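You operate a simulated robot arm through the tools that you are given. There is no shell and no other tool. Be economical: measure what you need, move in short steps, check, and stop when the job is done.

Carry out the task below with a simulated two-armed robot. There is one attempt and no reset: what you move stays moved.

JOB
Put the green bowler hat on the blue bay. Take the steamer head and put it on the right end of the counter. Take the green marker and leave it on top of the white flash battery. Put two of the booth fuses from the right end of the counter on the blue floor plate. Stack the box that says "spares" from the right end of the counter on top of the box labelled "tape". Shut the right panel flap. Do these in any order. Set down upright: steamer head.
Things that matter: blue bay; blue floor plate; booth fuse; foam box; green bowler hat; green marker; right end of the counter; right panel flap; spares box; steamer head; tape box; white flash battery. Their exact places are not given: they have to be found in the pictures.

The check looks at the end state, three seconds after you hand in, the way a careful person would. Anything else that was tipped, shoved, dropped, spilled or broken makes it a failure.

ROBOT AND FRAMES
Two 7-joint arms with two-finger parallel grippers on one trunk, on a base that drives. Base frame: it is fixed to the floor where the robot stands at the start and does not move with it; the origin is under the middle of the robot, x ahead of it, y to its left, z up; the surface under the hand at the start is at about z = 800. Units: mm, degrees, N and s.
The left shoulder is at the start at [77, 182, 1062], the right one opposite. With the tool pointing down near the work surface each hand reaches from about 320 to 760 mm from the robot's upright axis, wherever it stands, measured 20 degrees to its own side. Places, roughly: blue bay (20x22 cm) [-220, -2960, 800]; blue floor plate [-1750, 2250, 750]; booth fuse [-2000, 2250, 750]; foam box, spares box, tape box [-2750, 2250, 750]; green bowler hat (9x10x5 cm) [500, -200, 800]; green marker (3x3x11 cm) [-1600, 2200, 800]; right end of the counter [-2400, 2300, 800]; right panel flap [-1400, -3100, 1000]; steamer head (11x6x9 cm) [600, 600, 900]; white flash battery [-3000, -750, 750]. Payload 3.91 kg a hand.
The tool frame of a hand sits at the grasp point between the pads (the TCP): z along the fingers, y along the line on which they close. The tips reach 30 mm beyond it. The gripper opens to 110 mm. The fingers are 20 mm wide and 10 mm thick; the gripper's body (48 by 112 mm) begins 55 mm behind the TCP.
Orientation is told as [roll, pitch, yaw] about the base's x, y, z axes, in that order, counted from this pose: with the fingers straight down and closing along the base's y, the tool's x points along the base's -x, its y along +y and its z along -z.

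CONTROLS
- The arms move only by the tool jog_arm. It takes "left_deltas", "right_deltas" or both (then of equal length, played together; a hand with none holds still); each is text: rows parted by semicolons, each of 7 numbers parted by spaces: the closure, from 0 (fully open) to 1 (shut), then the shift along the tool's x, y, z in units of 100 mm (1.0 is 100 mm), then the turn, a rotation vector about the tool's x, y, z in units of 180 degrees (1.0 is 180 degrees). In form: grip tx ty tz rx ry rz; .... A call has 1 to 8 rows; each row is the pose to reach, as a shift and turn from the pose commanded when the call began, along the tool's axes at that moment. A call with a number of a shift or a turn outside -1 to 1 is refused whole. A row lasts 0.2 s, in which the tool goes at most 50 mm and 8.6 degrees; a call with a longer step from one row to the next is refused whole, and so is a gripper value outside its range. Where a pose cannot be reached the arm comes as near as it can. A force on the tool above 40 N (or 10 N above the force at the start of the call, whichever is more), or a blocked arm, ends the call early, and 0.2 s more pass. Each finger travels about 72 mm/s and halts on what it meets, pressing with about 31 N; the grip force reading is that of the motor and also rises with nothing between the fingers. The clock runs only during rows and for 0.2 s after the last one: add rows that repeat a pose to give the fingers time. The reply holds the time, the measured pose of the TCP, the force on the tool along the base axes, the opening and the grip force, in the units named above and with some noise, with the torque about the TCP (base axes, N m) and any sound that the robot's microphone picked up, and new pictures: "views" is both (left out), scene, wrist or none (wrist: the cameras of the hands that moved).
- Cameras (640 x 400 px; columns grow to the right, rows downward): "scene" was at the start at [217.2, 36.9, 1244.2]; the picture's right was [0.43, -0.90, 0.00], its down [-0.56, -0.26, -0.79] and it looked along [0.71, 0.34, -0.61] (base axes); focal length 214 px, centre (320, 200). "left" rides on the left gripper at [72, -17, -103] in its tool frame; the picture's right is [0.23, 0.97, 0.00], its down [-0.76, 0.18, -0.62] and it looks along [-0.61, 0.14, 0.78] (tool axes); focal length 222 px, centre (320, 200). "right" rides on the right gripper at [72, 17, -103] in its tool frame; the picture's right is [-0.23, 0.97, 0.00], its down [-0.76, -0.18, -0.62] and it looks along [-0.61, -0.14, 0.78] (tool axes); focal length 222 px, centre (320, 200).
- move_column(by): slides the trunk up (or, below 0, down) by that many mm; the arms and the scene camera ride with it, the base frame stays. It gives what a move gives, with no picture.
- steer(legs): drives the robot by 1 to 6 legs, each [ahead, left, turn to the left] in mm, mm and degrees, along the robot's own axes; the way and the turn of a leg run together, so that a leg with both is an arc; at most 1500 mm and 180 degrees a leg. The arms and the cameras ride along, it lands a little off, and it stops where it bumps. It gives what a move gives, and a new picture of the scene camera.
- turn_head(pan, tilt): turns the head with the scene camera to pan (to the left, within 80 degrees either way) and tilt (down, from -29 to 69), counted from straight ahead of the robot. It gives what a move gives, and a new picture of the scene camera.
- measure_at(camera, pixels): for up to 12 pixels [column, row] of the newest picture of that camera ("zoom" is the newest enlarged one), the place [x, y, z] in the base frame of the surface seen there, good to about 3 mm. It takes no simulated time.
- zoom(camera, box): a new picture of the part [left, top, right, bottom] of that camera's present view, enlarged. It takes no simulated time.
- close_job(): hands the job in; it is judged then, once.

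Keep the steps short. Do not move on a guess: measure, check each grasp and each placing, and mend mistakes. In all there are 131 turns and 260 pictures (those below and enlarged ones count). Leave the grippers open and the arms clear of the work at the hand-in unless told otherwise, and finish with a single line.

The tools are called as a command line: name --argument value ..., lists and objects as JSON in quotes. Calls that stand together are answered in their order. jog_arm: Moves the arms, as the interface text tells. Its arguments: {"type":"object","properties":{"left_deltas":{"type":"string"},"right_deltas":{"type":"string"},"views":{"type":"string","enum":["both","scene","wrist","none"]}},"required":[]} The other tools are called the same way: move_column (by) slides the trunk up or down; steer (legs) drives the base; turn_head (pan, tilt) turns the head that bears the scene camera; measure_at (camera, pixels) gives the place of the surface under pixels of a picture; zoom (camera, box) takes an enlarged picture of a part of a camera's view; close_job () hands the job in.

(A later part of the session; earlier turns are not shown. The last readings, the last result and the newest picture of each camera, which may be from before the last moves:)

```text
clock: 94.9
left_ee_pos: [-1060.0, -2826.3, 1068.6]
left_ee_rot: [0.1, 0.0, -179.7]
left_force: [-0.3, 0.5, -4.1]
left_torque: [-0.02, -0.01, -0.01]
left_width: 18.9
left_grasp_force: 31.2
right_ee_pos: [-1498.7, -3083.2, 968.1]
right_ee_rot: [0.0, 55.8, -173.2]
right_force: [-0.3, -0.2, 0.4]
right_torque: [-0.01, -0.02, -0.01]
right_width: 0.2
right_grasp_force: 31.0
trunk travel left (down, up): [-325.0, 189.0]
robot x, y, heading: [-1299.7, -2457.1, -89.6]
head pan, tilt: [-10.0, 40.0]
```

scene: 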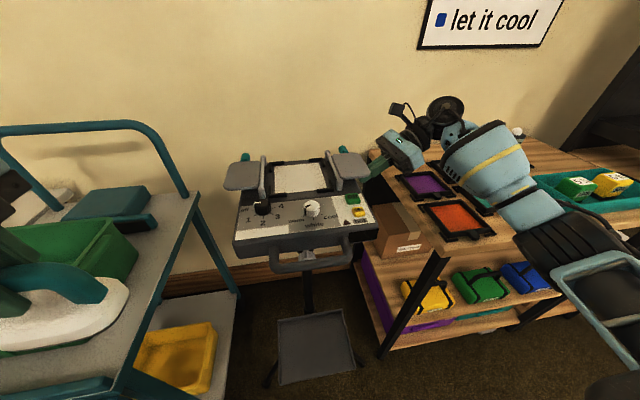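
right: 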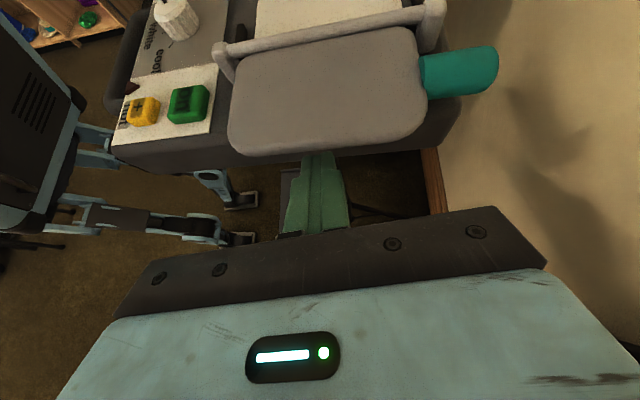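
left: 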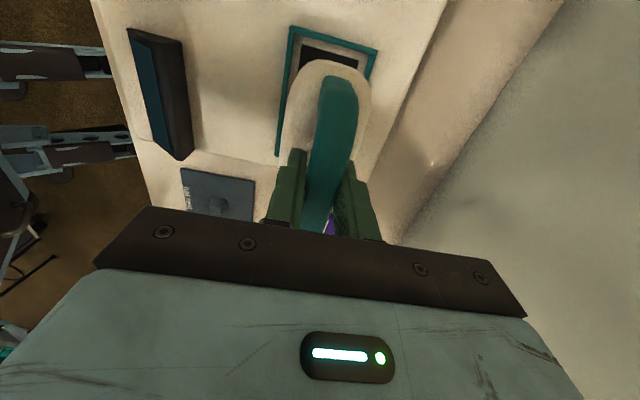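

The tip is under the flap. I'll lift along the first part of the arc.

jog_arm --right_deltas "1 0.246 0.005 -0.118 0 0 0; 1 0.4 0.007 -0.2 0 0 0; 1 0.528 0.008 -0.272 0 0 0; 1 0.7 0.015 -0.285 0 0 0; 1 0.854 0.028 -0.289 0 0 0; 1 0.854 0.028 -0.289 0 0 0" --views "both"

```text
clock: 96.3
left_ee_pos: [-1060.3, -2826.0, 1067.5]
left_ee_rot: [0.0, 0.0, -179.7]
left_force: [0.2, 0.3, -4.2]
left_torque: [0.01, 0.02, -0.02]
left_width: 18.8
left_grasp_force: 31.3
right_ee_pos: [-1472.7, -3083.4, 1058.1]
right_ee_rot: [-0.1, 55.8, -173.2]
right_force: [-1.2, -0.4, 0.0]
right_torque: [0.03, -0.03, 0.02]
right_width: 0.0
right_grasp_force: 30.6
trunk travel left (down, up): [-325.0, 189.0]
robot x, y, heading: [-1298.7, -2461.3, -89.9]
head pan, tilt: [-10.0, 40.0]
```

scene: 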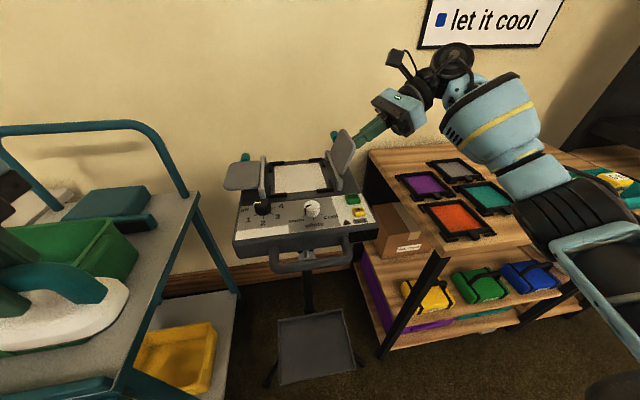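
right: 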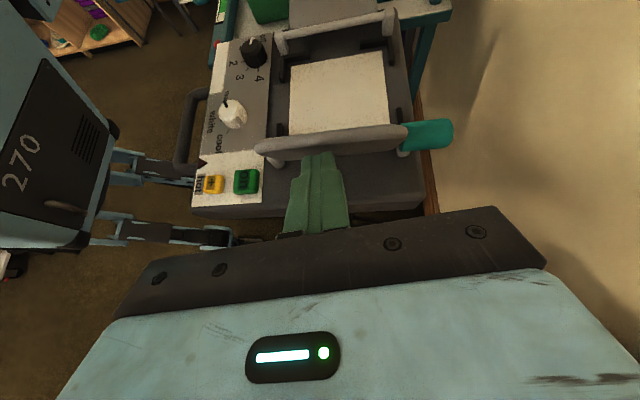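

The flap is at about 70°. I'll carry on over the top and down.

jog_arm --right_deltas "1 0.13 0.015 0.07 0 0 0; 1 0.258 0.032 0.15 0 0 0; 1 0.388 0.058 0.325 0 0 0; 1 0.46 0.084 0.54 0 0 0; 1 0.447 0.104 0.752 0 0 0; 1 0.38 0.12 0.95 0 0 0; 1 0.38 0.12 0.95 0 0 0" --views "both"

```text
clock: 97.9
left_ee_pos: [-1059.3, -2826.0, 1069.4]
left_ee_rot: [0.0, 0.0, -179.7]
left_force: [0.2, -0.7, -4.1]
left_torque: [-0.03, 0.04, 0.0]
left_width: 18.6
left_grasp_force: 30.5
right_ee_pos: [-1370.2, -3082.2, 1035.2]
right_ee_rot: [0.1, 55.8, -173.2]
right_force: [0.4, -0.6, 0.1]
right_torque: [0.01, -0.01, -0.01]
right_width: 0.0
right_grasp_force: 30.8
trunk travel left (down, up): [-325.0, 189.0]
robot x, y, heading: [-1299.3, -2460.2, -89.7]
head pan, tilt: [-10.0, 40.0]
```

scene: 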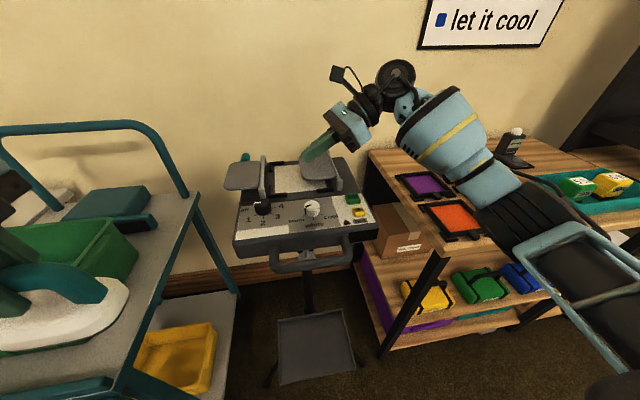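
right: 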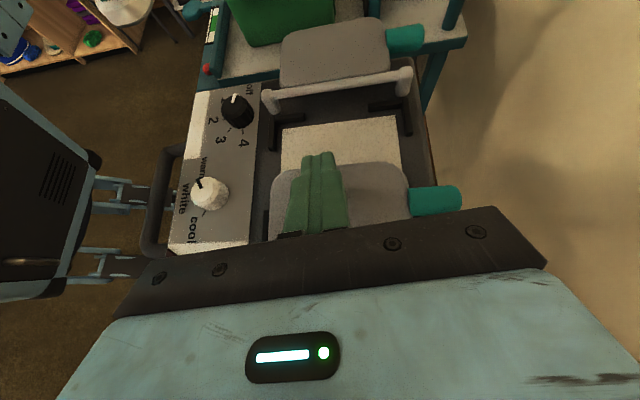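

The flap is over the lens. I'll measure whether it lies flat.

measure_at --camera "right" --pixels '[[380, 178], [385, 210], [290, 190], [350, 178], [435, 200]]'

zoom --camera "scene" --box '[224, 134, 376, 229]'

```text
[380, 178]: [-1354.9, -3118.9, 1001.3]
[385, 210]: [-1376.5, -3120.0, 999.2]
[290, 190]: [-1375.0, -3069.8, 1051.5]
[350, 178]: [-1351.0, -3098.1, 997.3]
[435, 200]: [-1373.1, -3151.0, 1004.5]
```

```text
4.21 times, centred on (300, 182) of scene
```

zoom: 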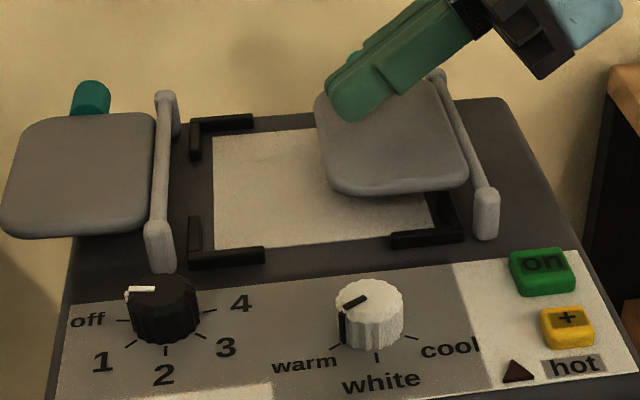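

It lies flat at z≈1000. I'll press lightly to make sure, then withdraw up and to the right.

jog_arm --right_deltas "1 -0.05 0 0.034 0 0 0; 1 -0.1 0 0.067 0 0 0; 1 -0.1 0 0.067 0 0 0" --views "none"

jog_arm --right_deltas "1 0.1 0 -0.3 0 0 0; 1 0.3 0 -0.7 0 0 0; 1 0.5 -0.3 -0.95 0 0 0; 1 0.5 -0.75 -0.95 0 0 0; 1 0.5 -1 -0.95 0 0 0; 1 0.5 -1 -0.95 0 0 0" --views "scene"

```text
clock: 98.7
left_ee_pos: [-1058.9, -2825.4, 1067.2]
left_ee_rot: [0.1, -0.1, -179.7]
left_force: [0.8, 0.1, -4.3]
left_torque: [0.01, -0.01, -0.02]
left_width: 18.7
left_grasp_force: 31.1
right_ee_pos: [-1370.8, -3080.9, 1024.8]
right_ee_rot: [0.3, 56.1, -173.0]
right_force: [1.3, -1.9, 10.7]
right_torque: [-0.04, -0.19, 0.0]
right_width: 0.0
right_grasp_force: 31.2
trunk travel left (down, up): [-325.0, 189.0]
robot x, y, heading: [-1297.1, -2462.5, -90.0]
head pan, tilt: [-10.0, 40.0]
```

```text
clock: 100.1
left_ee_pos: [-1058.6, -2826.4, 1066.5]
left_ee_rot: [0.0, 0.1, -179.7]
left_force: [0.0, -0.1, -3.1]
left_torque: [0.01, 0.02, 0.04]
left_width: 18.8
left_grasp_force: 30.9
right_ee_pos: [-1432.1, -2986.5, 1117.1]
right_ee_rot: [-0.1, 55.8, -173.2]
right_force: [-0.3, 0.2, -0.5]
right_torque: [-0.02, 0.03, 0.01]
right_width: 0.0
right_grasp_force: 31.0
trunk travel left (down, up): [-325.0, 189.0]
robot x, y, heading: [-1298.4, -2463.9, -89.9]
head pan, tilt: [-10.0, 40.0]
```

scene: 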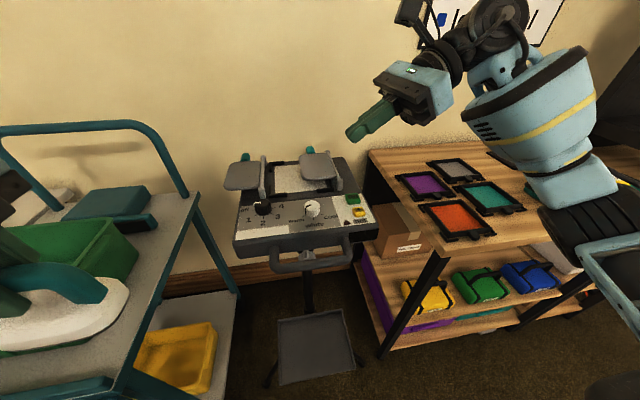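

The flap is shut. I'll back away, then straighten the right hand.

steer --legs '[[-450, 0, 0]]'

jog_arm --right_deltas "0.5 0 -0.1 0 0 -0.045 0; 0 0 -0.2 0 0 -0.09 0; 0 0 -0.3 0 0 -0.135 0; 0 0 -0.4 0 0 -0.18 0; 0 0 -0.5 0 0 -0.225 0; 0 0 -0.6 0 0 -0.27 0; 0 0 -0.7 0 0 -0.31 0" --views "none"

jog_arm --right_deltas "0 0 0 0 0 0 -0.044; 0 0 0 0 0 0 -0.088; 0 0 0 0 0 0 -0.132; 0 0 0 0 0 0 -0.176; 0 0 0 0 0 0 -0.22; 0 0 0 0 0 0 -0.264; 0 0 0 0 0 0 -0.308; 0 0 0 0 0 0 -0.352" --views "none"

turn_head --pan 0 --tilt 18

steer --legs '[[0, -350, 0], [0, 0, -150]]'

```text
clock: 102.9
left_ee_pos: [-1063.3, -2363.3, 1068.9]
left_ee_rot: [0.0, 0.0, 180.0]
left_force: [-0.9, 1.0, -3.1]
left_torque: [-0.01, 0.04, 0.01]
left_width: 18.8
left_grasp_force: 30.6
right_ee_pos: [-1436.1, -2519.2, 1117.6]
right_ee_rot: [0.1, 55.9, -173.6]
right_force: [0.2, 1.0, 0.4]
right_torque: [-0.01, 0.01, 0.01]
right_width: 0.1
right_grasp_force: 31.0
trunk travel left (down, up): [-325.0, 189.0]
robot x, y, heading: [-1300.3, -1993.9, -90.2]
head pan, tilt: [-10.0, 40.0]
```

scene: 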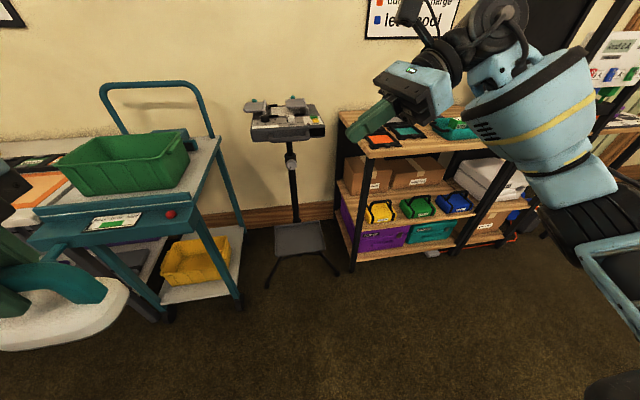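

```text
clock: 104.5
left_ee_pos: [-1061.3, -2361.9, 1067.9]
left_ee_rot: [0.0, 0.0, 180.0]
left_force: [0.0, 0.4, -3.7]
left_torque: [0.01, -0.03, -0.01]
left_width: 18.6
left_grasp_force: 31.3
right_ee_pos: [-1444.2, -2450.5, 1118.6]
right_ee_rot: [0.1, 0.0, -173.6]
right_force: [1.3, 0.5, 0.1]
right_torque: [0.01, 0.0, 0.03]
right_width: 110.2
right_grasp_force: 0.0
trunk travel left (down, up): [-325.0, 189.0]
robot x, y, heading: [-1298.1, -1993.0, -90.0]
head pan, tilt: [-10.0, 40.0]
```

```text
clock: 106.3
left_ee_pos: [-1063.1, -2361.9, 1067.8]
left_ee_rot: [0.1, 0.0, 179.9]
left_force: [0.4, -0.2, -4.1]
left_torque: [0.01, -0.01, -0.02]
left_width: 18.7
left_grasp_force: 30.8
right_ee_pos: [-1443.7, -2451.2, 1116.0]
right_ee_rot: [0.0, -0.1, -110.0]
right_force: [0.2, 0.0, -0.5]
right_torque: [0.03, -0.02, 0.0]
right_width: 110.0
right_grasp_force: 0.1
trunk travel left (down, up): [-325.0, 189.0]
robot x, y, heading: [-1300.6, -1994.5, -90.3]
head pan, tilt: [-10.0, 40.0]
```

```text
clock: 107.1
left_ee_pos: [-1062.3, -2362.9, 1067.5]
left_ee_rot: [0.1, 0.0, 179.9]
left_force: [0.7, 0.3, -3.8]
left_torque: [0.04, -0.02, -0.02]
left_width: 18.8
left_grasp_force: 31.3
right_ee_pos: [-1442.8, -2451.5, 1117.1]
right_ee_rot: [0.0, 0.0, -110.2]
right_force: [-0.3, -0.1, 0.8]
right_torque: [0.03, 0.02, 0.0]
right_width: 109.9
right_grasp_force: 0.0
trunk travel left (down, up): [-325.0, 189.0]
robot x, y, heading: [-1297.0, -1994.2, -89.9]
head pan, tilt: [0.0, 18.0]
```

scene: 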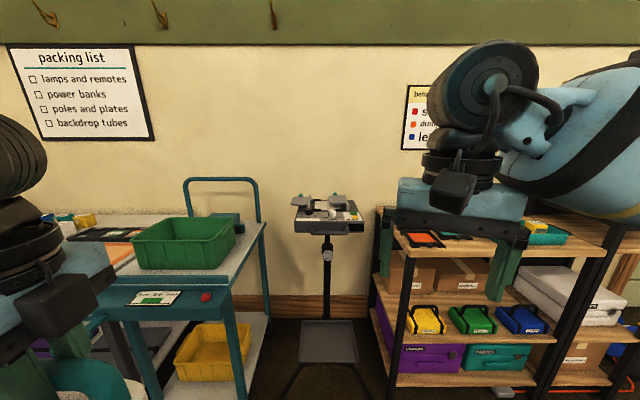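

```text
clock: 116.7
left_ee_pos: [-2038.6, -1819.0, 1068.6]
left_ee_rot: [0.0, 0.0, 33.4]
left_force: [0.3, 0.1, -4.4]
left_torque: [0.01, 0.0, 0.01]
left_width: 18.8
left_grasp_force: 31.1
right_ee_pos: [-1768.8, -1533.3, 1116.2]
right_ee_rot: [0.0, 0.0, 103.2]
right_force: [0.5, 0.8, -0.1]
right_torque: [0.01, 0.01, 0.0]
right_width: 110.0
right_grasp_force: 0.1
trunk travel left (down, up): [-325.0, 189.0]
robot x, y, heading: [-1640.0, -1991.4, 123.5]
head pan, tilt: [0.0, 18.0]
```

scene: 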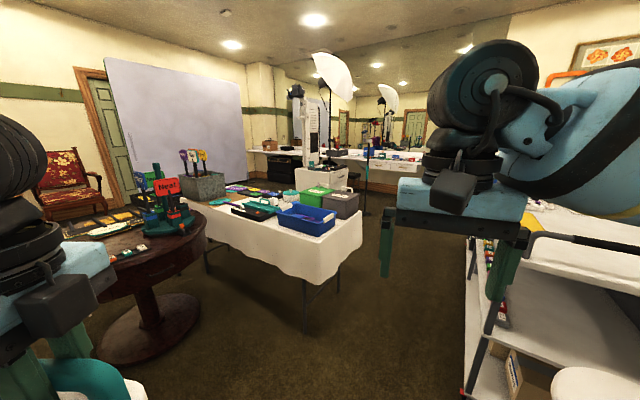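

The gap between the cloth table and the desk leads to the back counter. I'll measure its width.

measure_at --camera "scene" --pixels '[[358, 225], [305, 328], [466, 270], [470, 380], [600, 375], [375, 210], [400, 165], [340, 270], [210, 350], [420, 300], [365, 175], [280, 155]]'

zoom --camera "scene" --box '[180, 110, 430, 266]'

```text
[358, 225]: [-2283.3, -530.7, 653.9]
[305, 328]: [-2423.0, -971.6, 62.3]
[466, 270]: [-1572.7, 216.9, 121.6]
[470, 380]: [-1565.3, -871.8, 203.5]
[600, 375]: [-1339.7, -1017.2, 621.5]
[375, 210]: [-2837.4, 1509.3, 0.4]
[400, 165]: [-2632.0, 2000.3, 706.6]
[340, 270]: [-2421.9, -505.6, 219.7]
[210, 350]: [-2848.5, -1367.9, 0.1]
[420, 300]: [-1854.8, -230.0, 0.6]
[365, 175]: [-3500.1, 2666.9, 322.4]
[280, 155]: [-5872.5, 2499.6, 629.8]
```

```text
2.56 times, centred on (305, 188) of scene
```

zoom: 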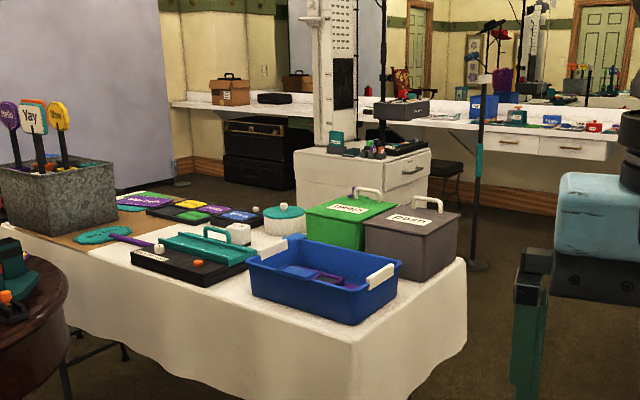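

The gap runs from x -2283 to -1570, so I'll centre at x≈-1930 and face +y.

steer --legs '[[0, 0, -33.5], [0, 290, 0], [600, 0, 0]]'

```text
clock: 124.5
left_ee_pos: [-2131.9, -1010.4, 1068.8]
left_ee_rot: [0.0, 0.0, -1.8]
left_force: [0.7, 0.3, -4.7]
left_torque: [-0.01, -0.01, 0.0]
left_width: 18.6
left_grasp_force: 30.7
right_ee_pos: [-1746.9, -936.3, 1117.4]
right_ee_rot: [0.0, 0.0, 67.9]
right_force: [0.0, 0.7, -0.2]
right_torque: [-0.01, 0.03, 0.03]
right_width: 110.0
right_grasp_force: 0.1
trunk travel left (down, up): [-325.0, 189.0]
robot x, y, heading: [-1909.6, -1389.2, 88.0]
head pan, tilt: [0.0, 18.0]
```

scene: 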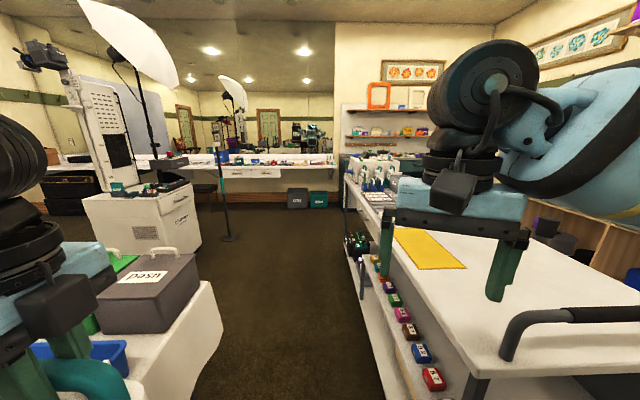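

measure_at --camera "scene" --pixels '[[220, 320], [190, 385], [385, 345], [355, 290], [352, 245], [410, 380], [225, 238], [195, 240], [290, 205], [250, 165], [430, 375], [348, 190]]'

zoom --camera "scene" --box '[190, 120, 430, 270]'

```text
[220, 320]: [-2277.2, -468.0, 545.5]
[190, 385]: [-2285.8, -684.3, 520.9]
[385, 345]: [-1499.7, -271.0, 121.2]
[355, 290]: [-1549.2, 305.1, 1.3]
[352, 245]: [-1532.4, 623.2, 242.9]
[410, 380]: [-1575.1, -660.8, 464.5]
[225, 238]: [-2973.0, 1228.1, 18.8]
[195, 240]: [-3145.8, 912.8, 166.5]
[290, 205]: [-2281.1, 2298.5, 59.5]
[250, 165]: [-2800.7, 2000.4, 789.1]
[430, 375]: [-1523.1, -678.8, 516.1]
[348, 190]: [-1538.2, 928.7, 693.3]
```

```text
2.67 times, centred on (310, 195) of scene
```

zoom: 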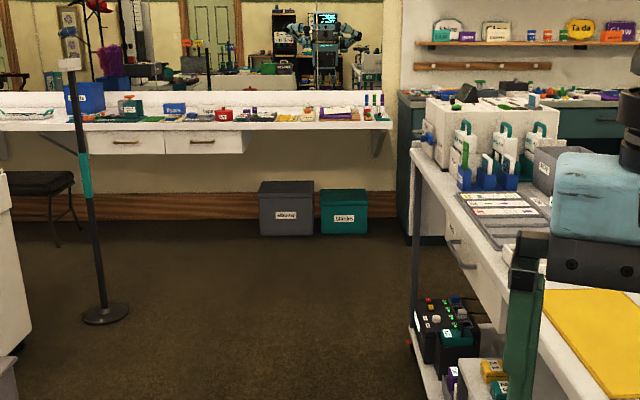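

There's about 360 mm each side. I'll straighten and drive through in stages.

steer --legs '[[0, 15, 2], [1400, 0, 0]]'

```text
clock: 131.8
left_ee_pos: [-2138.7, 361.4, 1068.2]
left_ee_rot: [0.0, 0.0, -1.1]
left_force: [-0.4, 0.1, -3.8]
left_torque: [0.0, -0.01, -0.03]
left_width: 18.9
left_grasp_force: 30.5
right_ee_pos: [-1756.5, 442.2, 1117.1]
right_ee_rot: [0.0, 0.0, 68.8]
right_force: [-0.2, 0.4, -1.0]
right_torque: [0.0, 0.01, -0.02]
right_width: 110.1
right_grasp_force: 0.0
trunk travel left (down, up): [-325.0, 189.0]
robot x, y, heading: [-1910.5, -10.6, 89.0]
head pan, tilt: [0.0, 18.0]
```

scene: 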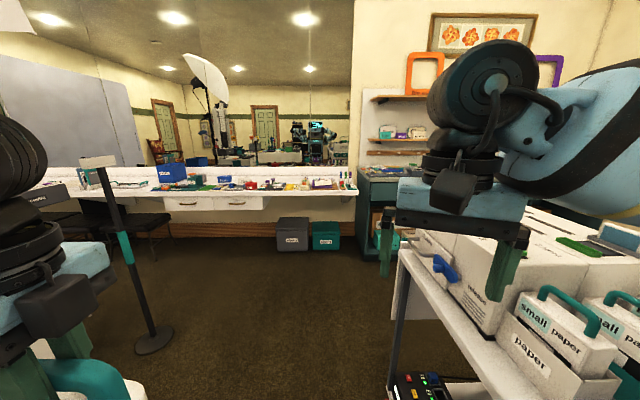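

Through the gap. I'll measure the counter and zoom in on it.

zoom --camera "scene" --box '[130, 150, 400, 270]'

measure_at --camera "scene" --pixels '[[155, 345], [355, 185], [230, 195], [320, 188], [170, 180], [370, 180], [325, 235], [292, 235], [410, 165], [130, 220], [400, 300]]'

```text
2.37 times, centred on (265, 210) of scene
```

zoom: 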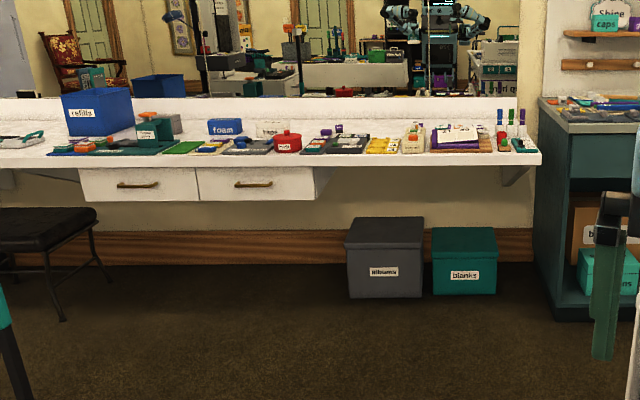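

```text
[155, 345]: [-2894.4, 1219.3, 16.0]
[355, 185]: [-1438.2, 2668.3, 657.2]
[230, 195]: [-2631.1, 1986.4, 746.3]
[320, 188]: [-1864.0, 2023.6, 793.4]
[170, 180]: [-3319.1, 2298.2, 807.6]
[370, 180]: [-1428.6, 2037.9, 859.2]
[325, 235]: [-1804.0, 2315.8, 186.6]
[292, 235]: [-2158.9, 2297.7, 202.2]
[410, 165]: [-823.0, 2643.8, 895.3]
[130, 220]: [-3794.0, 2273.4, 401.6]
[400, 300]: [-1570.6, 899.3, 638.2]
```

Counter front is at y≈2000 and its top at 800. I'll drive up to y≈1450 and look down at it.

steer --legs '[[1450, 0, 1]]'

turn_head --pan 0 --tilt 35

```text
clock: 139.0
left_ee_pos: [-2105.9, 1806.1, 1068.0]
left_ee_rot: [-0.1, 0.0, -1.2]
left_force: [-0.4, 0.0, -3.1]
left_torque: [0.0, -0.01, 0.02]
left_width: 18.7
left_grasp_force: 31.0
right_ee_pos: [-1724.4, 1887.4, 1117.9]
right_ee_rot: [0.0, 0.0, 68.5]
right_force: [0.4, 0.7, -0.4]
right_torque: [-0.01, 0.02, 0.01]
right_width: 109.8
right_grasp_force: 0.1
trunk travel left (down, up): [-325.0, 189.0]
robot x, y, heading: [-1877.7, 1434.3, 88.6]
head pan, tilt: [0.0, 18.0]
```

scene: 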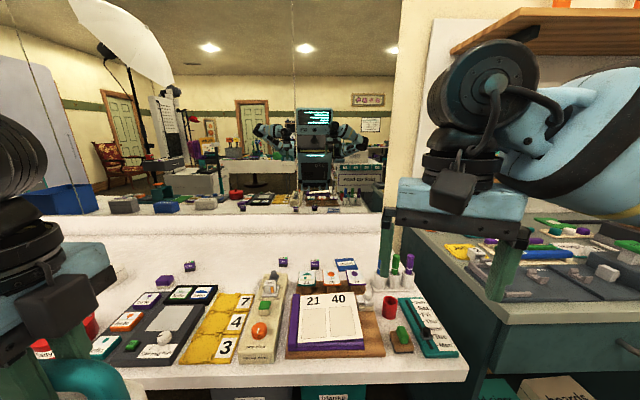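

```text
clock: 139.8
left_ee_pos: [-2105.2, 1806.2, 1068.7]
left_ee_rot: [0.0, 0.0, -1.2]
left_force: [0.2, 0.0, -4.5]
left_torque: [-0.01, 0.01, 0.01]
left_width: 18.6
left_grasp_force: 30.9
right_ee_pos: [-1722.7, 1886.1, 1116.5]
right_ee_rot: [-0.1, -0.1, 68.6]
right_force: [0.1, -0.5, 0.5]
right_torque: [-0.02, -0.02, 0.01]
right_width: 110.2
right_grasp_force: 0.2
trunk travel left (down, up): [-325.0, 189.0]
robot x, y, heading: [-1877.2, 1435.5, 88.5]
head pan, tilt: [0.0, 35.0]
```

scene: 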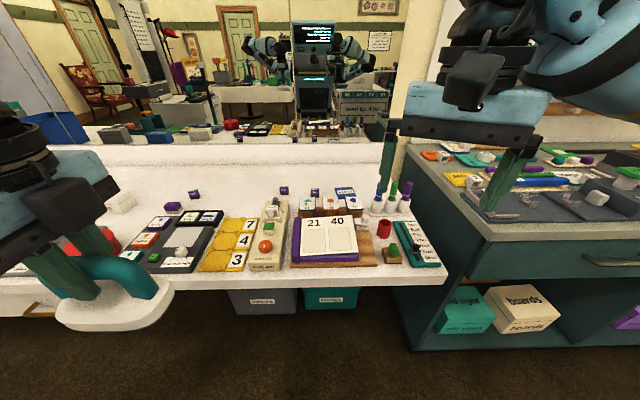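

A mirror sits behind the counter. Zooming in on the counter's content.

zoom --camera "scene" --box '[120, 170, 290, 280]'

zoom --camera "scene" --box '[260, 170, 460, 290]'

```text
3.64 times, centred on (205, 225) of scene
```

zoom: 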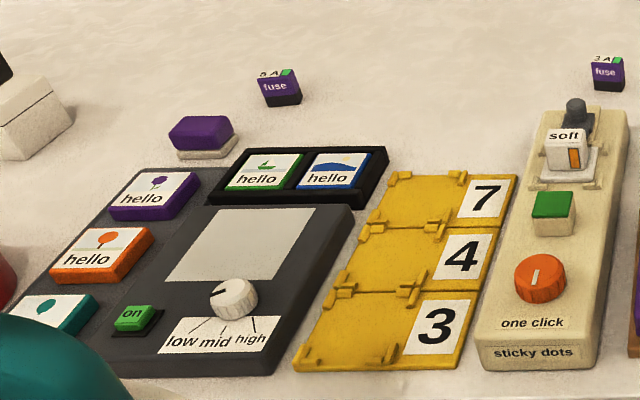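

```text
3.20 times, centred on (360, 230) of scene
```

zoom: 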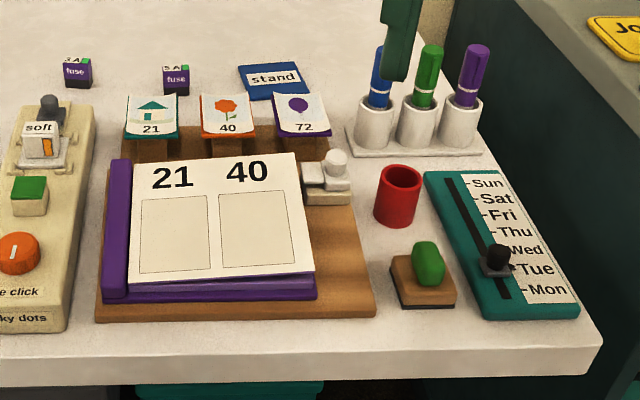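

measure_at --camera "zoom" --pixels '[[275, 80], [245, 70], [310, 95], [78, 75], [176, 80], [430, 60], [418, 115], [375, 115], [465, 110], [400, 195], [225, 230], [420, 265]]'

measure_at --camera "scene" --pixels '[[193, 193], [173, 207], [120, 200], [75, 240], [100, 270], [55, 125], [150, 260], [265, 230], [215, 250]]'

turn_head --pan 40 --tilt 30

```text
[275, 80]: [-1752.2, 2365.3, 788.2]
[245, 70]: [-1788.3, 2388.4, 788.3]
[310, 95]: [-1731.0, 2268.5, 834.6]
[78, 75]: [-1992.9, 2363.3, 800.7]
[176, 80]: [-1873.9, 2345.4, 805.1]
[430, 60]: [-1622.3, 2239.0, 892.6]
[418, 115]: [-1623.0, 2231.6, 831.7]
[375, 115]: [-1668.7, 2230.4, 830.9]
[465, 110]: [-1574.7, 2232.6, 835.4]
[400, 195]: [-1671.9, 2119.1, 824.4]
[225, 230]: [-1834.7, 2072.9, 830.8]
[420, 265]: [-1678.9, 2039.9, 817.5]
```

```text
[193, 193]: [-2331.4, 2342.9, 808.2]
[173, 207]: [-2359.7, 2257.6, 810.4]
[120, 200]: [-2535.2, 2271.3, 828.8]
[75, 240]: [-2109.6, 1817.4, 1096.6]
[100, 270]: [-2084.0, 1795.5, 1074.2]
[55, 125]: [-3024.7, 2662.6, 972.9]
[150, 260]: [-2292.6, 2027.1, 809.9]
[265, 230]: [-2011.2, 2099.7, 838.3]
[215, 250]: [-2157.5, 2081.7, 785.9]
```

```text
clock: 140.8
left_ee_pos: [-2105.9, 1806.2, 1067.4]
left_ee_rot: [0.0, 0.0, -1.1]
left_force: [-0.8, 0.7, -3.7]
left_torque: [0.02, -0.01, 0.01]
left_width: 18.7
left_grasp_force: 30.8
right_ee_pos: [-1722.6, 1886.3, 1117.2]
right_ee_rot: [0.0, 0.1, 68.5]
right_force: [0.6, 0.5, -0.1]
right_torque: [0.03, -0.02, 0.01]
right_width: 110.0
right_grasp_force: 0.0
trunk travel left (down, up): [-325.0, 189.0]
robot x, y, heading: [-1882.4, 1432.4, 88.6]
head pan, tilt: [40.0, 30.0]
```

scene: 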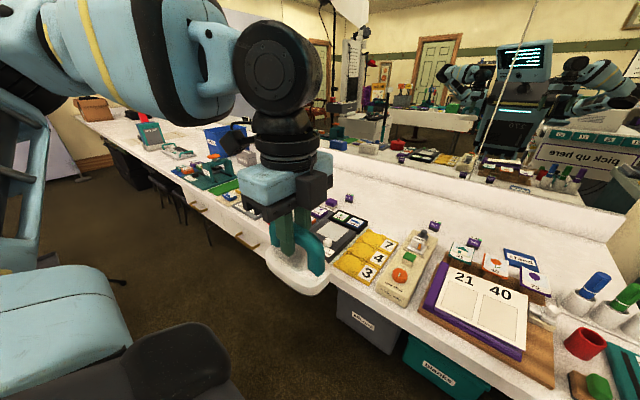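

Fuses stand at about (-2331,2343), (-1993,2363) and (-1874,2345). The blue plate is at (-1752,2365) and the green marker at (-1622,2235) in its holder. There's a free strip around (-2160,2290) for the steamer head, so I'll drive 230 mm closer.

steer --legs '[[230, 0, 1.4]]'

turn_head --pan 25 --tilt 40

```text
clock: 142.6
left_ee_pos: [-2111.8, 2028.7, 1066.8]
left_ee_rot: [-0.1, 0.0, 0.0]
left_force: [0.2, -0.7, -4.7]
left_torque: [0.01, 0.02, 0.02]
left_width: 19.1
left_grasp_force: 31.2
right_ee_pos: [-1730.7, 2118.3, 1116.9]
right_ee_rot: [0.0, 0.0, 69.9]
right_force: [0.5, 0.0, -0.2]
right_torque: [-0.03, -0.04, 0.0]
right_width: 109.8
right_grasp_force: 0.0
trunk travel left (down, up): [-325.0, 189.0]
robot x, y, heading: [-1872.3, 1662.7, 90.0]
head pan, tilt: [40.0, 30.0]
```

scene: 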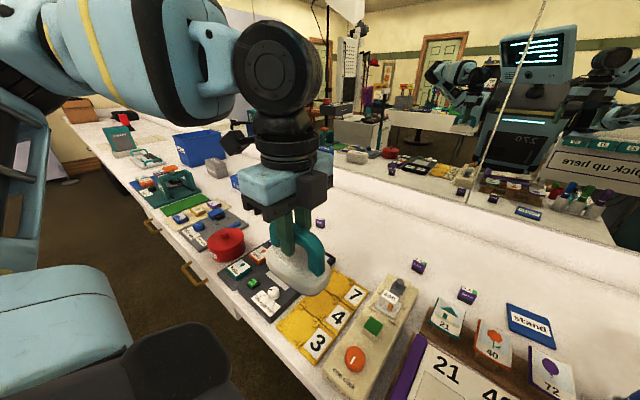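

```text
clock: 143.3
left_ee_pos: [-2111.3, 2028.7, 1067.8]
left_ee_rot: [0.0, 0.0, -0.1]
left_force: [-0.1, 0.8, -4.4]
left_torque: [-0.01, -0.02, 0.03]
left_width: 18.7
left_grasp_force: 30.6
right_ee_pos: [-1730.8, 2117.1, 1117.4]
right_ee_rot: [0.1, -0.1, 69.9]
right_force: [0.6, -0.3, 0.2]
right_torque: [0.04, -0.01, 0.0]
right_width: 109.9
right_grasp_force: 0.1
trunk travel left (down, up): [-325.0, 189.0]
robot x, y, heading: [-1875.8, 1658.2, 90.2]
head pan, tilt: [25.0, 40.0]
```

scene: 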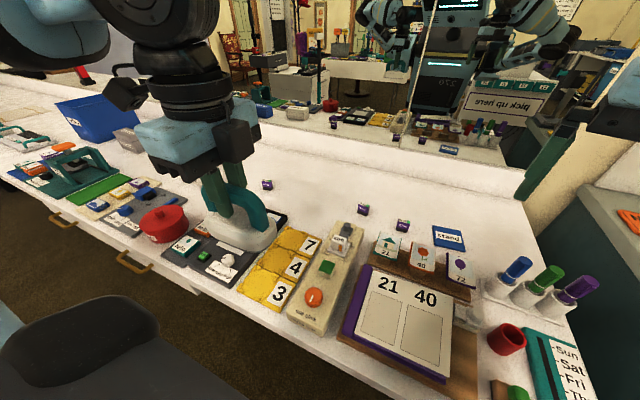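

measure_at --camera "scene" --pixels '[[267, 184], [363, 208], [402, 224], [449, 237], [310, 195], [300, 225], [320, 185], [345, 215], [280, 165], [434, 226], [466, 250], [340, 150]]'

zoom --camera "scene" --box '[240, 150, 480, 300]'

```text
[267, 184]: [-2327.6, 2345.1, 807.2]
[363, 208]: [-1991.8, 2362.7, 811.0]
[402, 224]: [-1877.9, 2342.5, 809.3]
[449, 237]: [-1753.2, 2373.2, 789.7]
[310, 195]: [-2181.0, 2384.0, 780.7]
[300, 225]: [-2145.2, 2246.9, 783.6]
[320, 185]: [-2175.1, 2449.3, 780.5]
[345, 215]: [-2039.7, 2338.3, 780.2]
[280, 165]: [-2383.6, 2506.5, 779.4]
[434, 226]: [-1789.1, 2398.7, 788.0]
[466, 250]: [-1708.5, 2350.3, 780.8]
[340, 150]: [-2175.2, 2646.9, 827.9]
```

```text
2.67 times, centred on (360, 225) of scene
```

zoom: 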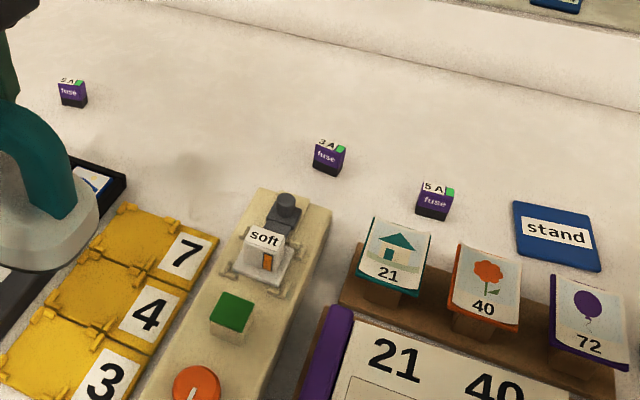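

Counter top here is z≈780. I'll move the steamer head over the free strip at (-2165,2300).

jog_arm --left_deltas "0.95 0.15 0.3 0 0 0 0; 0.95 0.35 0.65 0 0 0 0; 0.95 0.54 1 0 0 0 0" --views "none"

jog_arm --left_deltas "0.95 0 0.33 0.1 0 0 0; 0.95 0 0.66 0.2 0 0 0; 0.95 0 1 0.3 0 0 0" --views "none"

jog_arm --left_deltas "0.95 0 0.33 0.2 0 0 0; 0.95 0 0.7 0.45 0 0 0; 0.95 0 0.7 0.85 0 0 0; 0.95 0 0.7 1 0 0 0; 0.95 0 0.7 1 0 0 0" --views "both"

```text
clock: 144.1
left_ee_pos: [-2166.1, 2130.9, 1066.8]
left_ee_rot: [-0.2, 0.0, 0.0]
left_force: [-0.4, 1.0, -4.4]
left_torque: [0.02, -0.01, -0.01]
left_width: 18.8
left_grasp_force: 31.3
right_ee_pos: [-1731.4, 2119.7, 1117.8]
right_ee_rot: [0.1, 0.0, 69.9]
right_force: [0.0, -0.1, -0.2]
right_torque: [-0.03, -0.01, 0.0]
right_width: 110.1
right_grasp_force: 0.0
trunk travel left (down, up): [-325.0, 189.0]
robot x, y, heading: [-1874.4, 1663.3, 89.8]
head pan, tilt: [25.0, 40.0]
```

```text
clock: 144.9
left_ee_pos: [-2165.2, 2230.3, 1036.3]
left_ee_rot: [-0.1, 0.1, 0.0]
left_force: [-0.1, 0.6, -3.9]
left_torque: [-0.02, 0.01, 0.02]
left_width: 18.8
left_grasp_force: 31.2
right_ee_pos: [-1730.4, 2120.1, 1116.8]
right_ee_rot: [-0.1, 0.0, 69.9]
right_force: [-0.2, 0.5, 0.7]
right_torque: [-0.02, 0.0, 0.0]
right_width: 110.0
right_grasp_force: 0.0
trunk travel left (down, up): [-325.0, 189.0]
robot x, y, heading: [-1874.2, 1657.4, 90.0]
head pan, tilt: [25.0, 40.0]
```

```text
clock: 146.1
left_ee_pos: [-2164.6, 2296.3, 938.6]
left_ee_rot: [-0.1, -0.1, -0.1]
left_force: [-0.2, 0.8, -3.4]
left_torque: [0.0, -0.03, -0.01]
left_width: 18.9
left_grasp_force: 31.5
right_ee_pos: [-1730.3, 2117.0, 1118.2]
right_ee_rot: [0.2, 0.0, 69.9]
right_force: [0.0, -0.9, -0.3]
right_torque: [0.0, 0.0, 0.0]
right_width: 110.0
right_grasp_force: 0.1
trunk travel left (down, up): [-325.0, 189.0]
robot x, y, heading: [-1870.7, 1666.7, 89.8]
head pan, tilt: [25.0, 40.0]
```

scene: 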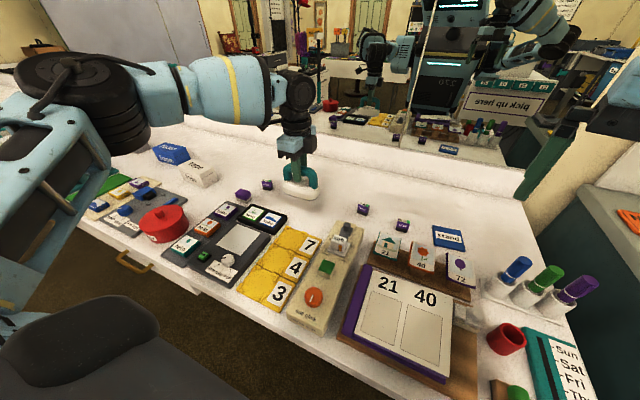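
left: 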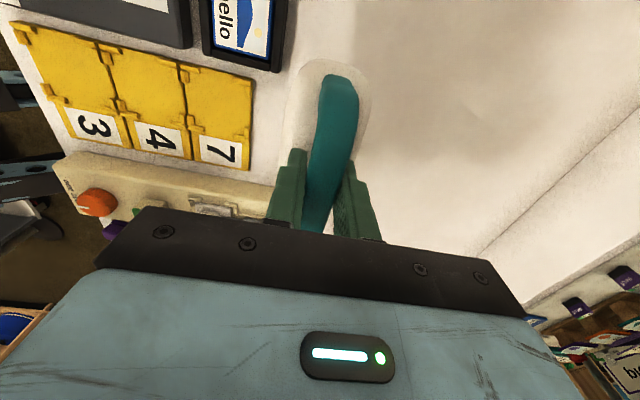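

Lowering 74 mm, then the last bit in small steps.

jog_arm --left_deltas "0.95 0 0 0.35 0 0 0; 0.95 0 0 0.6 0 0 0; 0.95 0 0 0.74 0 0 0; 0.95 0 0 0.74 0 0 0" --views "none"

jog_arm --left_deltas "0.95 0 0 0.02 0 0 0; 0.95 0 0 0.04 0 0 0; 0.95 0 0 0.06 0 0 0; 0.95 0 0 0.08 0 0 0" --views "scene"

```text
clock: 147.1
left_ee_pos: [-2165.0, 2296.7, 863.4]
left_ee_rot: [0.0, 0.0, 0.0]
left_force: [0.2, -0.3, -4.3]
left_torque: [0.01, 0.01, 0.01]
left_width: 18.9
left_grasp_force: 30.4
right_ee_pos: [-1731.3, 2117.7, 1116.8]
right_ee_rot: [0.1, 0.0, 69.9]
right_force: [0.2, -0.2, -0.6]
right_torque: [-0.01, -0.01, 0.02]
right_width: 109.8
right_grasp_force: 0.1
trunk travel left (down, up): [-325.0, 189.0]
robot x, y, heading: [-1873.1, 1659.3, 89.8]
head pan, tilt: [25.0, 40.0]
```

```text
clock: 148.1
left_ee_pos: [-2165.9, 2300.0, 856.4]
left_ee_rot: [0.0, 0.0, 0.0]
left_force: [0.0, 0.2, -3.7]
left_torque: [0.01, 0.0, 0.01]
left_width: 18.8
left_grasp_force: 30.9
right_ee_pos: [-1732.1, 2118.6, 1117.5]
right_ee_rot: [0.0, -0.1, 69.9]
right_force: [-0.5, -0.1, -0.7]
right_torque: [0.0, 0.0, -0.01]
right_width: 110.2
right_grasp_force: 0.1
trunk travel left (down, up): [-325.0, 189.0]
robot x, y, heading: [-1872.7, 1660.9, 90.0]
head pan, tilt: [25.0, 40.0]
```

scene: 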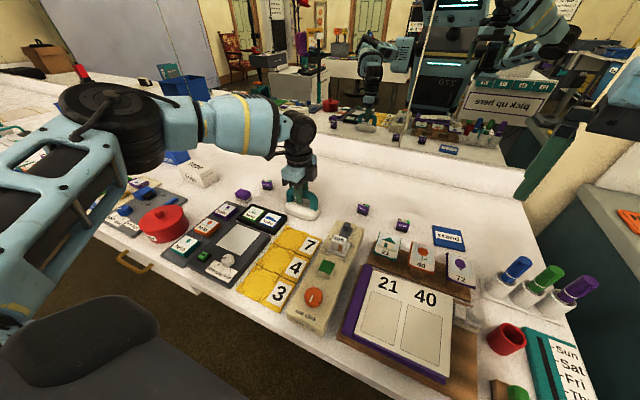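

No contact yet; continuing slowly.

jog_arm --left_deltas "0.95 0 0 0.02 0 0 0; 0.95 0 0 0.04 0 0 0; 0.95 0 0 0.06 0 0 0; 0.95 0 0 0.08 0 0 0" --views "none"

zoom --camera "scene" --box '[260, 150, 356, 230]'

```text
clock: 149.1
left_ee_pos: [-2164.4, 2300.1, 851.8]
left_ee_rot: [0.4, 0.0, 0.2]
left_force: [-1.9, 4.7, 26.7]
left_torque: [-0.24, -0.01, 0.0]
left_width: 19.1
left_grasp_force: 31.2
right_ee_pos: [-1729.4, 2116.6, 1117.2]
right_ee_rot: [0.1, -0.2, 69.8]
right_force: [0.3, 0.1, -0.2]
right_torque: [-0.04, -0.02, 0.0]
right_width: 110.0
right_grasp_force: 0.0
trunk travel left (down, up): [-325.0, 189.0]
robot x, y, heading: [-1875.0, 1664.3, 89.8]
head pan, tilt: [25.0, 40.0]
```

```text
5.00 times, centred on (308, 190) of scene
```

zoom: 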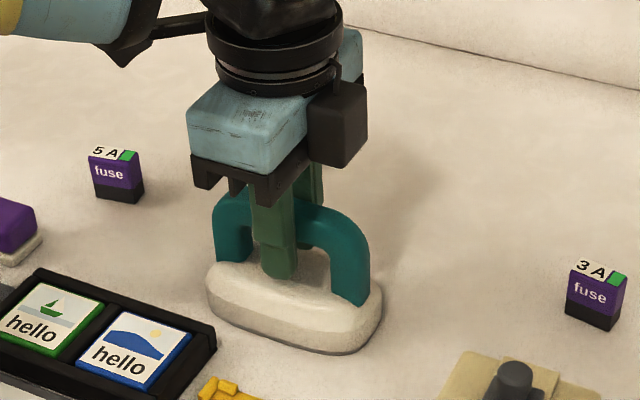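

It's firmly seated. I'll release and lift the hand straight up.

jog_arm --left_deltas "0.95 0 0 -0.02 0 0 0; 0.6 0 0 -0.02 0 0 0; 0.3 0 0 -0.02 0 0 0; 0.3 0 0 -0.02 0 0 0; 0.3 0 0 -0.3 0 0 0; 0.3 0 0 -0.7 0 0 0; 0.3 0 0 -1 0 0 0; 0.3 0 0 -1 0 0 0" --views "wrist"

```text
clock: 150.9
left_ee_pos: [-2166.8, 2300.7, 947.4]
left_ee_rot: [0.0, 0.1, 0.0]
left_force: [0.6, -1.5, -0.5]
left_torque: [-0.04, 0.02, 0.02]
left_width: 77.0
left_grasp_force: 0.1
right_ee_pos: [-1731.0, 2117.0, 1116.8]
right_ee_rot: [0.1, -0.1, 69.9]
right_force: [0.0, 0.2, -0.1]
right_torque: [0.03, 0.01, 0.01]
right_width: 109.9
right_grasp_force: 0.1
trunk travel left (down, up): [-325.0, 189.0]
robot x, y, heading: [-1874.5, 1661.1, 89.8]
head pan, tilt: [25.0, 40.0]
```

left: 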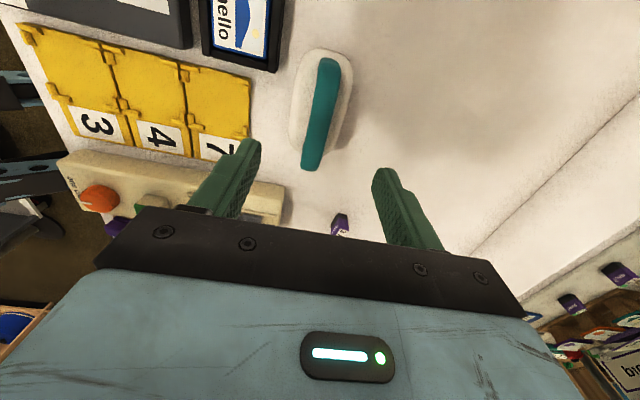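

The steamer head stands upright. I'll raise and retract the left arm, and bring the right hand toward the middle fuse.

jog_arm --left_deltas "0 0 0 -0.4 0 0 0; 0 0 0 -0.8 0 0 0; 0 0 -0.4 -1 0 0 0; 0 0 -0.8 -1 0 0 0; 0 0 -1 -1 0 0 0" --right_deltas "0 0 0 0 0 0 0; 0 0 0 0 0 0 0; 0 0 0 0 0 0 0; 0 0 0 0 0 0 0; 0 0 0 0 0 0 0" --views "none"

jog_arm --left_deltas "0 -0.1 -0.4 0 0 0 0; 0 -0.2 -0.8 0 0 0 0; 0 -0.2 -1 0 0 0 0" --views "none"

turn_head --pan -5 --tilt 45

steer --legs '[[40, 0, 0]]'

```text
clock: 152.1
left_ee_pos: [-2167.9, 2198.5, 1047.4]
left_ee_rot: [-0.1, -0.1, 0.1]
left_force: [0.0, 0.0, 0.3]
left_torque: [0.04, -0.01, 0.02]
left_width: 109.9
left_grasp_force: 0.0
right_ee_pos: [-1730.4, 2117.5, 1117.5]
right_ee_rot: [0.1, -0.1, 69.8]
right_force: [-0.7, -0.6, 0.4]
right_torque: [0.01, 0.04, 0.04]
right_width: 109.9
right_grasp_force: 0.1
trunk travel left (down, up): [-325.0, 189.0]
robot x, y, heading: [-1869.9, 1664.4, 89.8]
head pan, tilt: [25.0, 40.0]
```

```text
clock: 152.9
left_ee_pos: [-2147.1, 2099.8, 1049.5]
left_ee_rot: [0.1, 0.0, 0.1]
left_force: [-0.1, 0.1, -0.4]
left_torque: [-0.01, 0.02, 0.0]
left_width: 109.9
left_grasp_force: 0.0
right_ee_pos: [-1730.6, 2117.6, 1118.1]
right_ee_rot: [0.0, -0.1, 69.8]
right_force: [0.5, -0.5, -0.4]
right_torque: [-0.03, -0.01, -0.04]
right_width: 109.8
right_grasp_force: 0.1
trunk travel left (down, up): [-325.0, 189.0]
robot x, y, heading: [-1874.9, 1663.4, 90.1]
head pan, tilt: [25.0, 40.0]
```

```text
clock: 153.9
left_ee_pos: [-2147.2, 2100.3, 1049.5]
left_ee_rot: [-0.1, 0.1, 0.0]
left_force: [0.3, 0.4, 0.0]
left_torque: [-0.01, -0.02, -0.01]
left_width: 110.2
left_grasp_force: 0.1
right_ee_pos: [-1731.1, 2117.9, 1117.6]
right_ee_rot: [0.2, 0.0, 69.9]
right_force: [-0.4, 0.3, -0.1]
right_torque: [0.02, -0.01, -0.02]
right_width: 109.9
right_grasp_force: 0.2
trunk travel left (down, up): [-325.0, 189.0]
robot x, y, heading: [-1874.1, 1661.2, 90.2]
head pan, tilt: [-5.0, 45.0]
```

scene: 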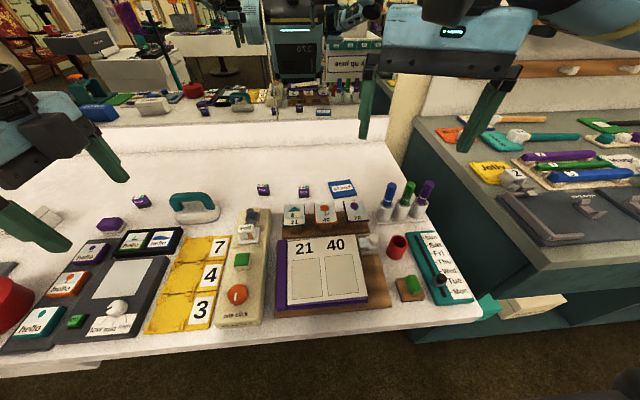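

```text
clock: 154.8
left_ee_pos: [-2146.6, 2138.9, 1048.4]
left_ee_rot: [0.1, 0.0, -0.1]
left_force: [-0.2, 1.7, -0.9]
left_torque: [-0.02, 0.0, -0.05]
left_width: 110.1
left_grasp_force: 0.1
right_ee_pos: [-1731.3, 2157.2, 1118.0]
right_ee_rot: [0.0, 0.0, 69.8]
right_force: [-1.0, 0.0, -0.2]
right_torque: [-0.02, 0.02, -0.01]
right_width: 110.0
right_grasp_force: 0.0
trunk travel left (down, up): [-325.0, 189.0]
robot x, y, heading: [-1873.0, 1702.7, 90.1]
head pan, tilt: [-5.0, 45.0]
```

scene: 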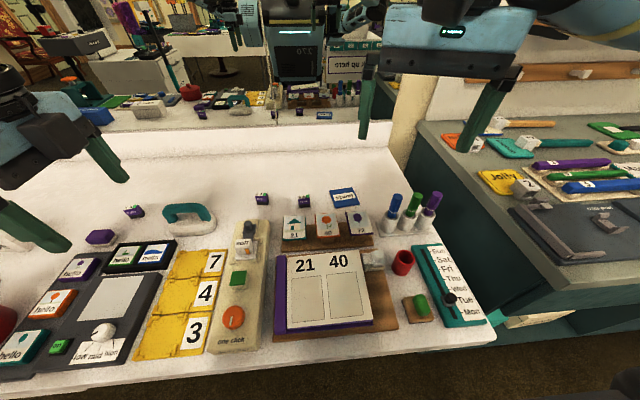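

zoom --camera "scene" --box '[240, 175, 400, 275]'

measure_at --camera "scene" --pixels '[[262, 194], [262, 203], [303, 197], [303, 206], [343, 197], [330, 190], [355, 191], [358, 204], [290, 217], [325, 215], [356, 213], [410, 200]]'

```text
4.00 times, centred on (320, 225) of scene
```

zoom: 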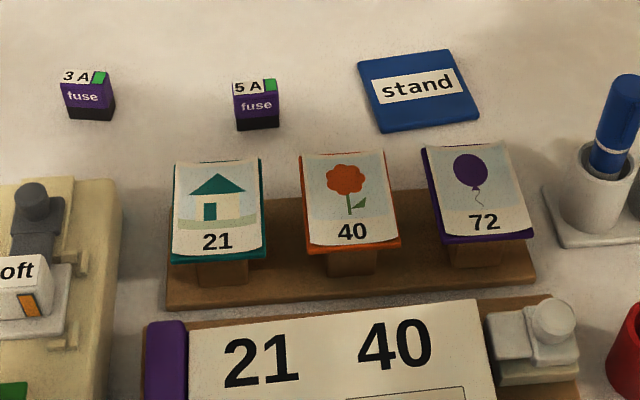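

```text
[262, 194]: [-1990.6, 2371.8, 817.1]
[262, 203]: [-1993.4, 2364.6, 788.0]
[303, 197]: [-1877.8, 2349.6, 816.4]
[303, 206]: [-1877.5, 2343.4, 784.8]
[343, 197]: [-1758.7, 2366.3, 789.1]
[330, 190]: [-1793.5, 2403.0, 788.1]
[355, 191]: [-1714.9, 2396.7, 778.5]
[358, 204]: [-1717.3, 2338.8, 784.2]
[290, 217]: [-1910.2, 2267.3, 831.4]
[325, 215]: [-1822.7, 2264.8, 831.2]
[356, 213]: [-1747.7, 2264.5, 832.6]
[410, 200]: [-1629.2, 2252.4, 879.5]
```

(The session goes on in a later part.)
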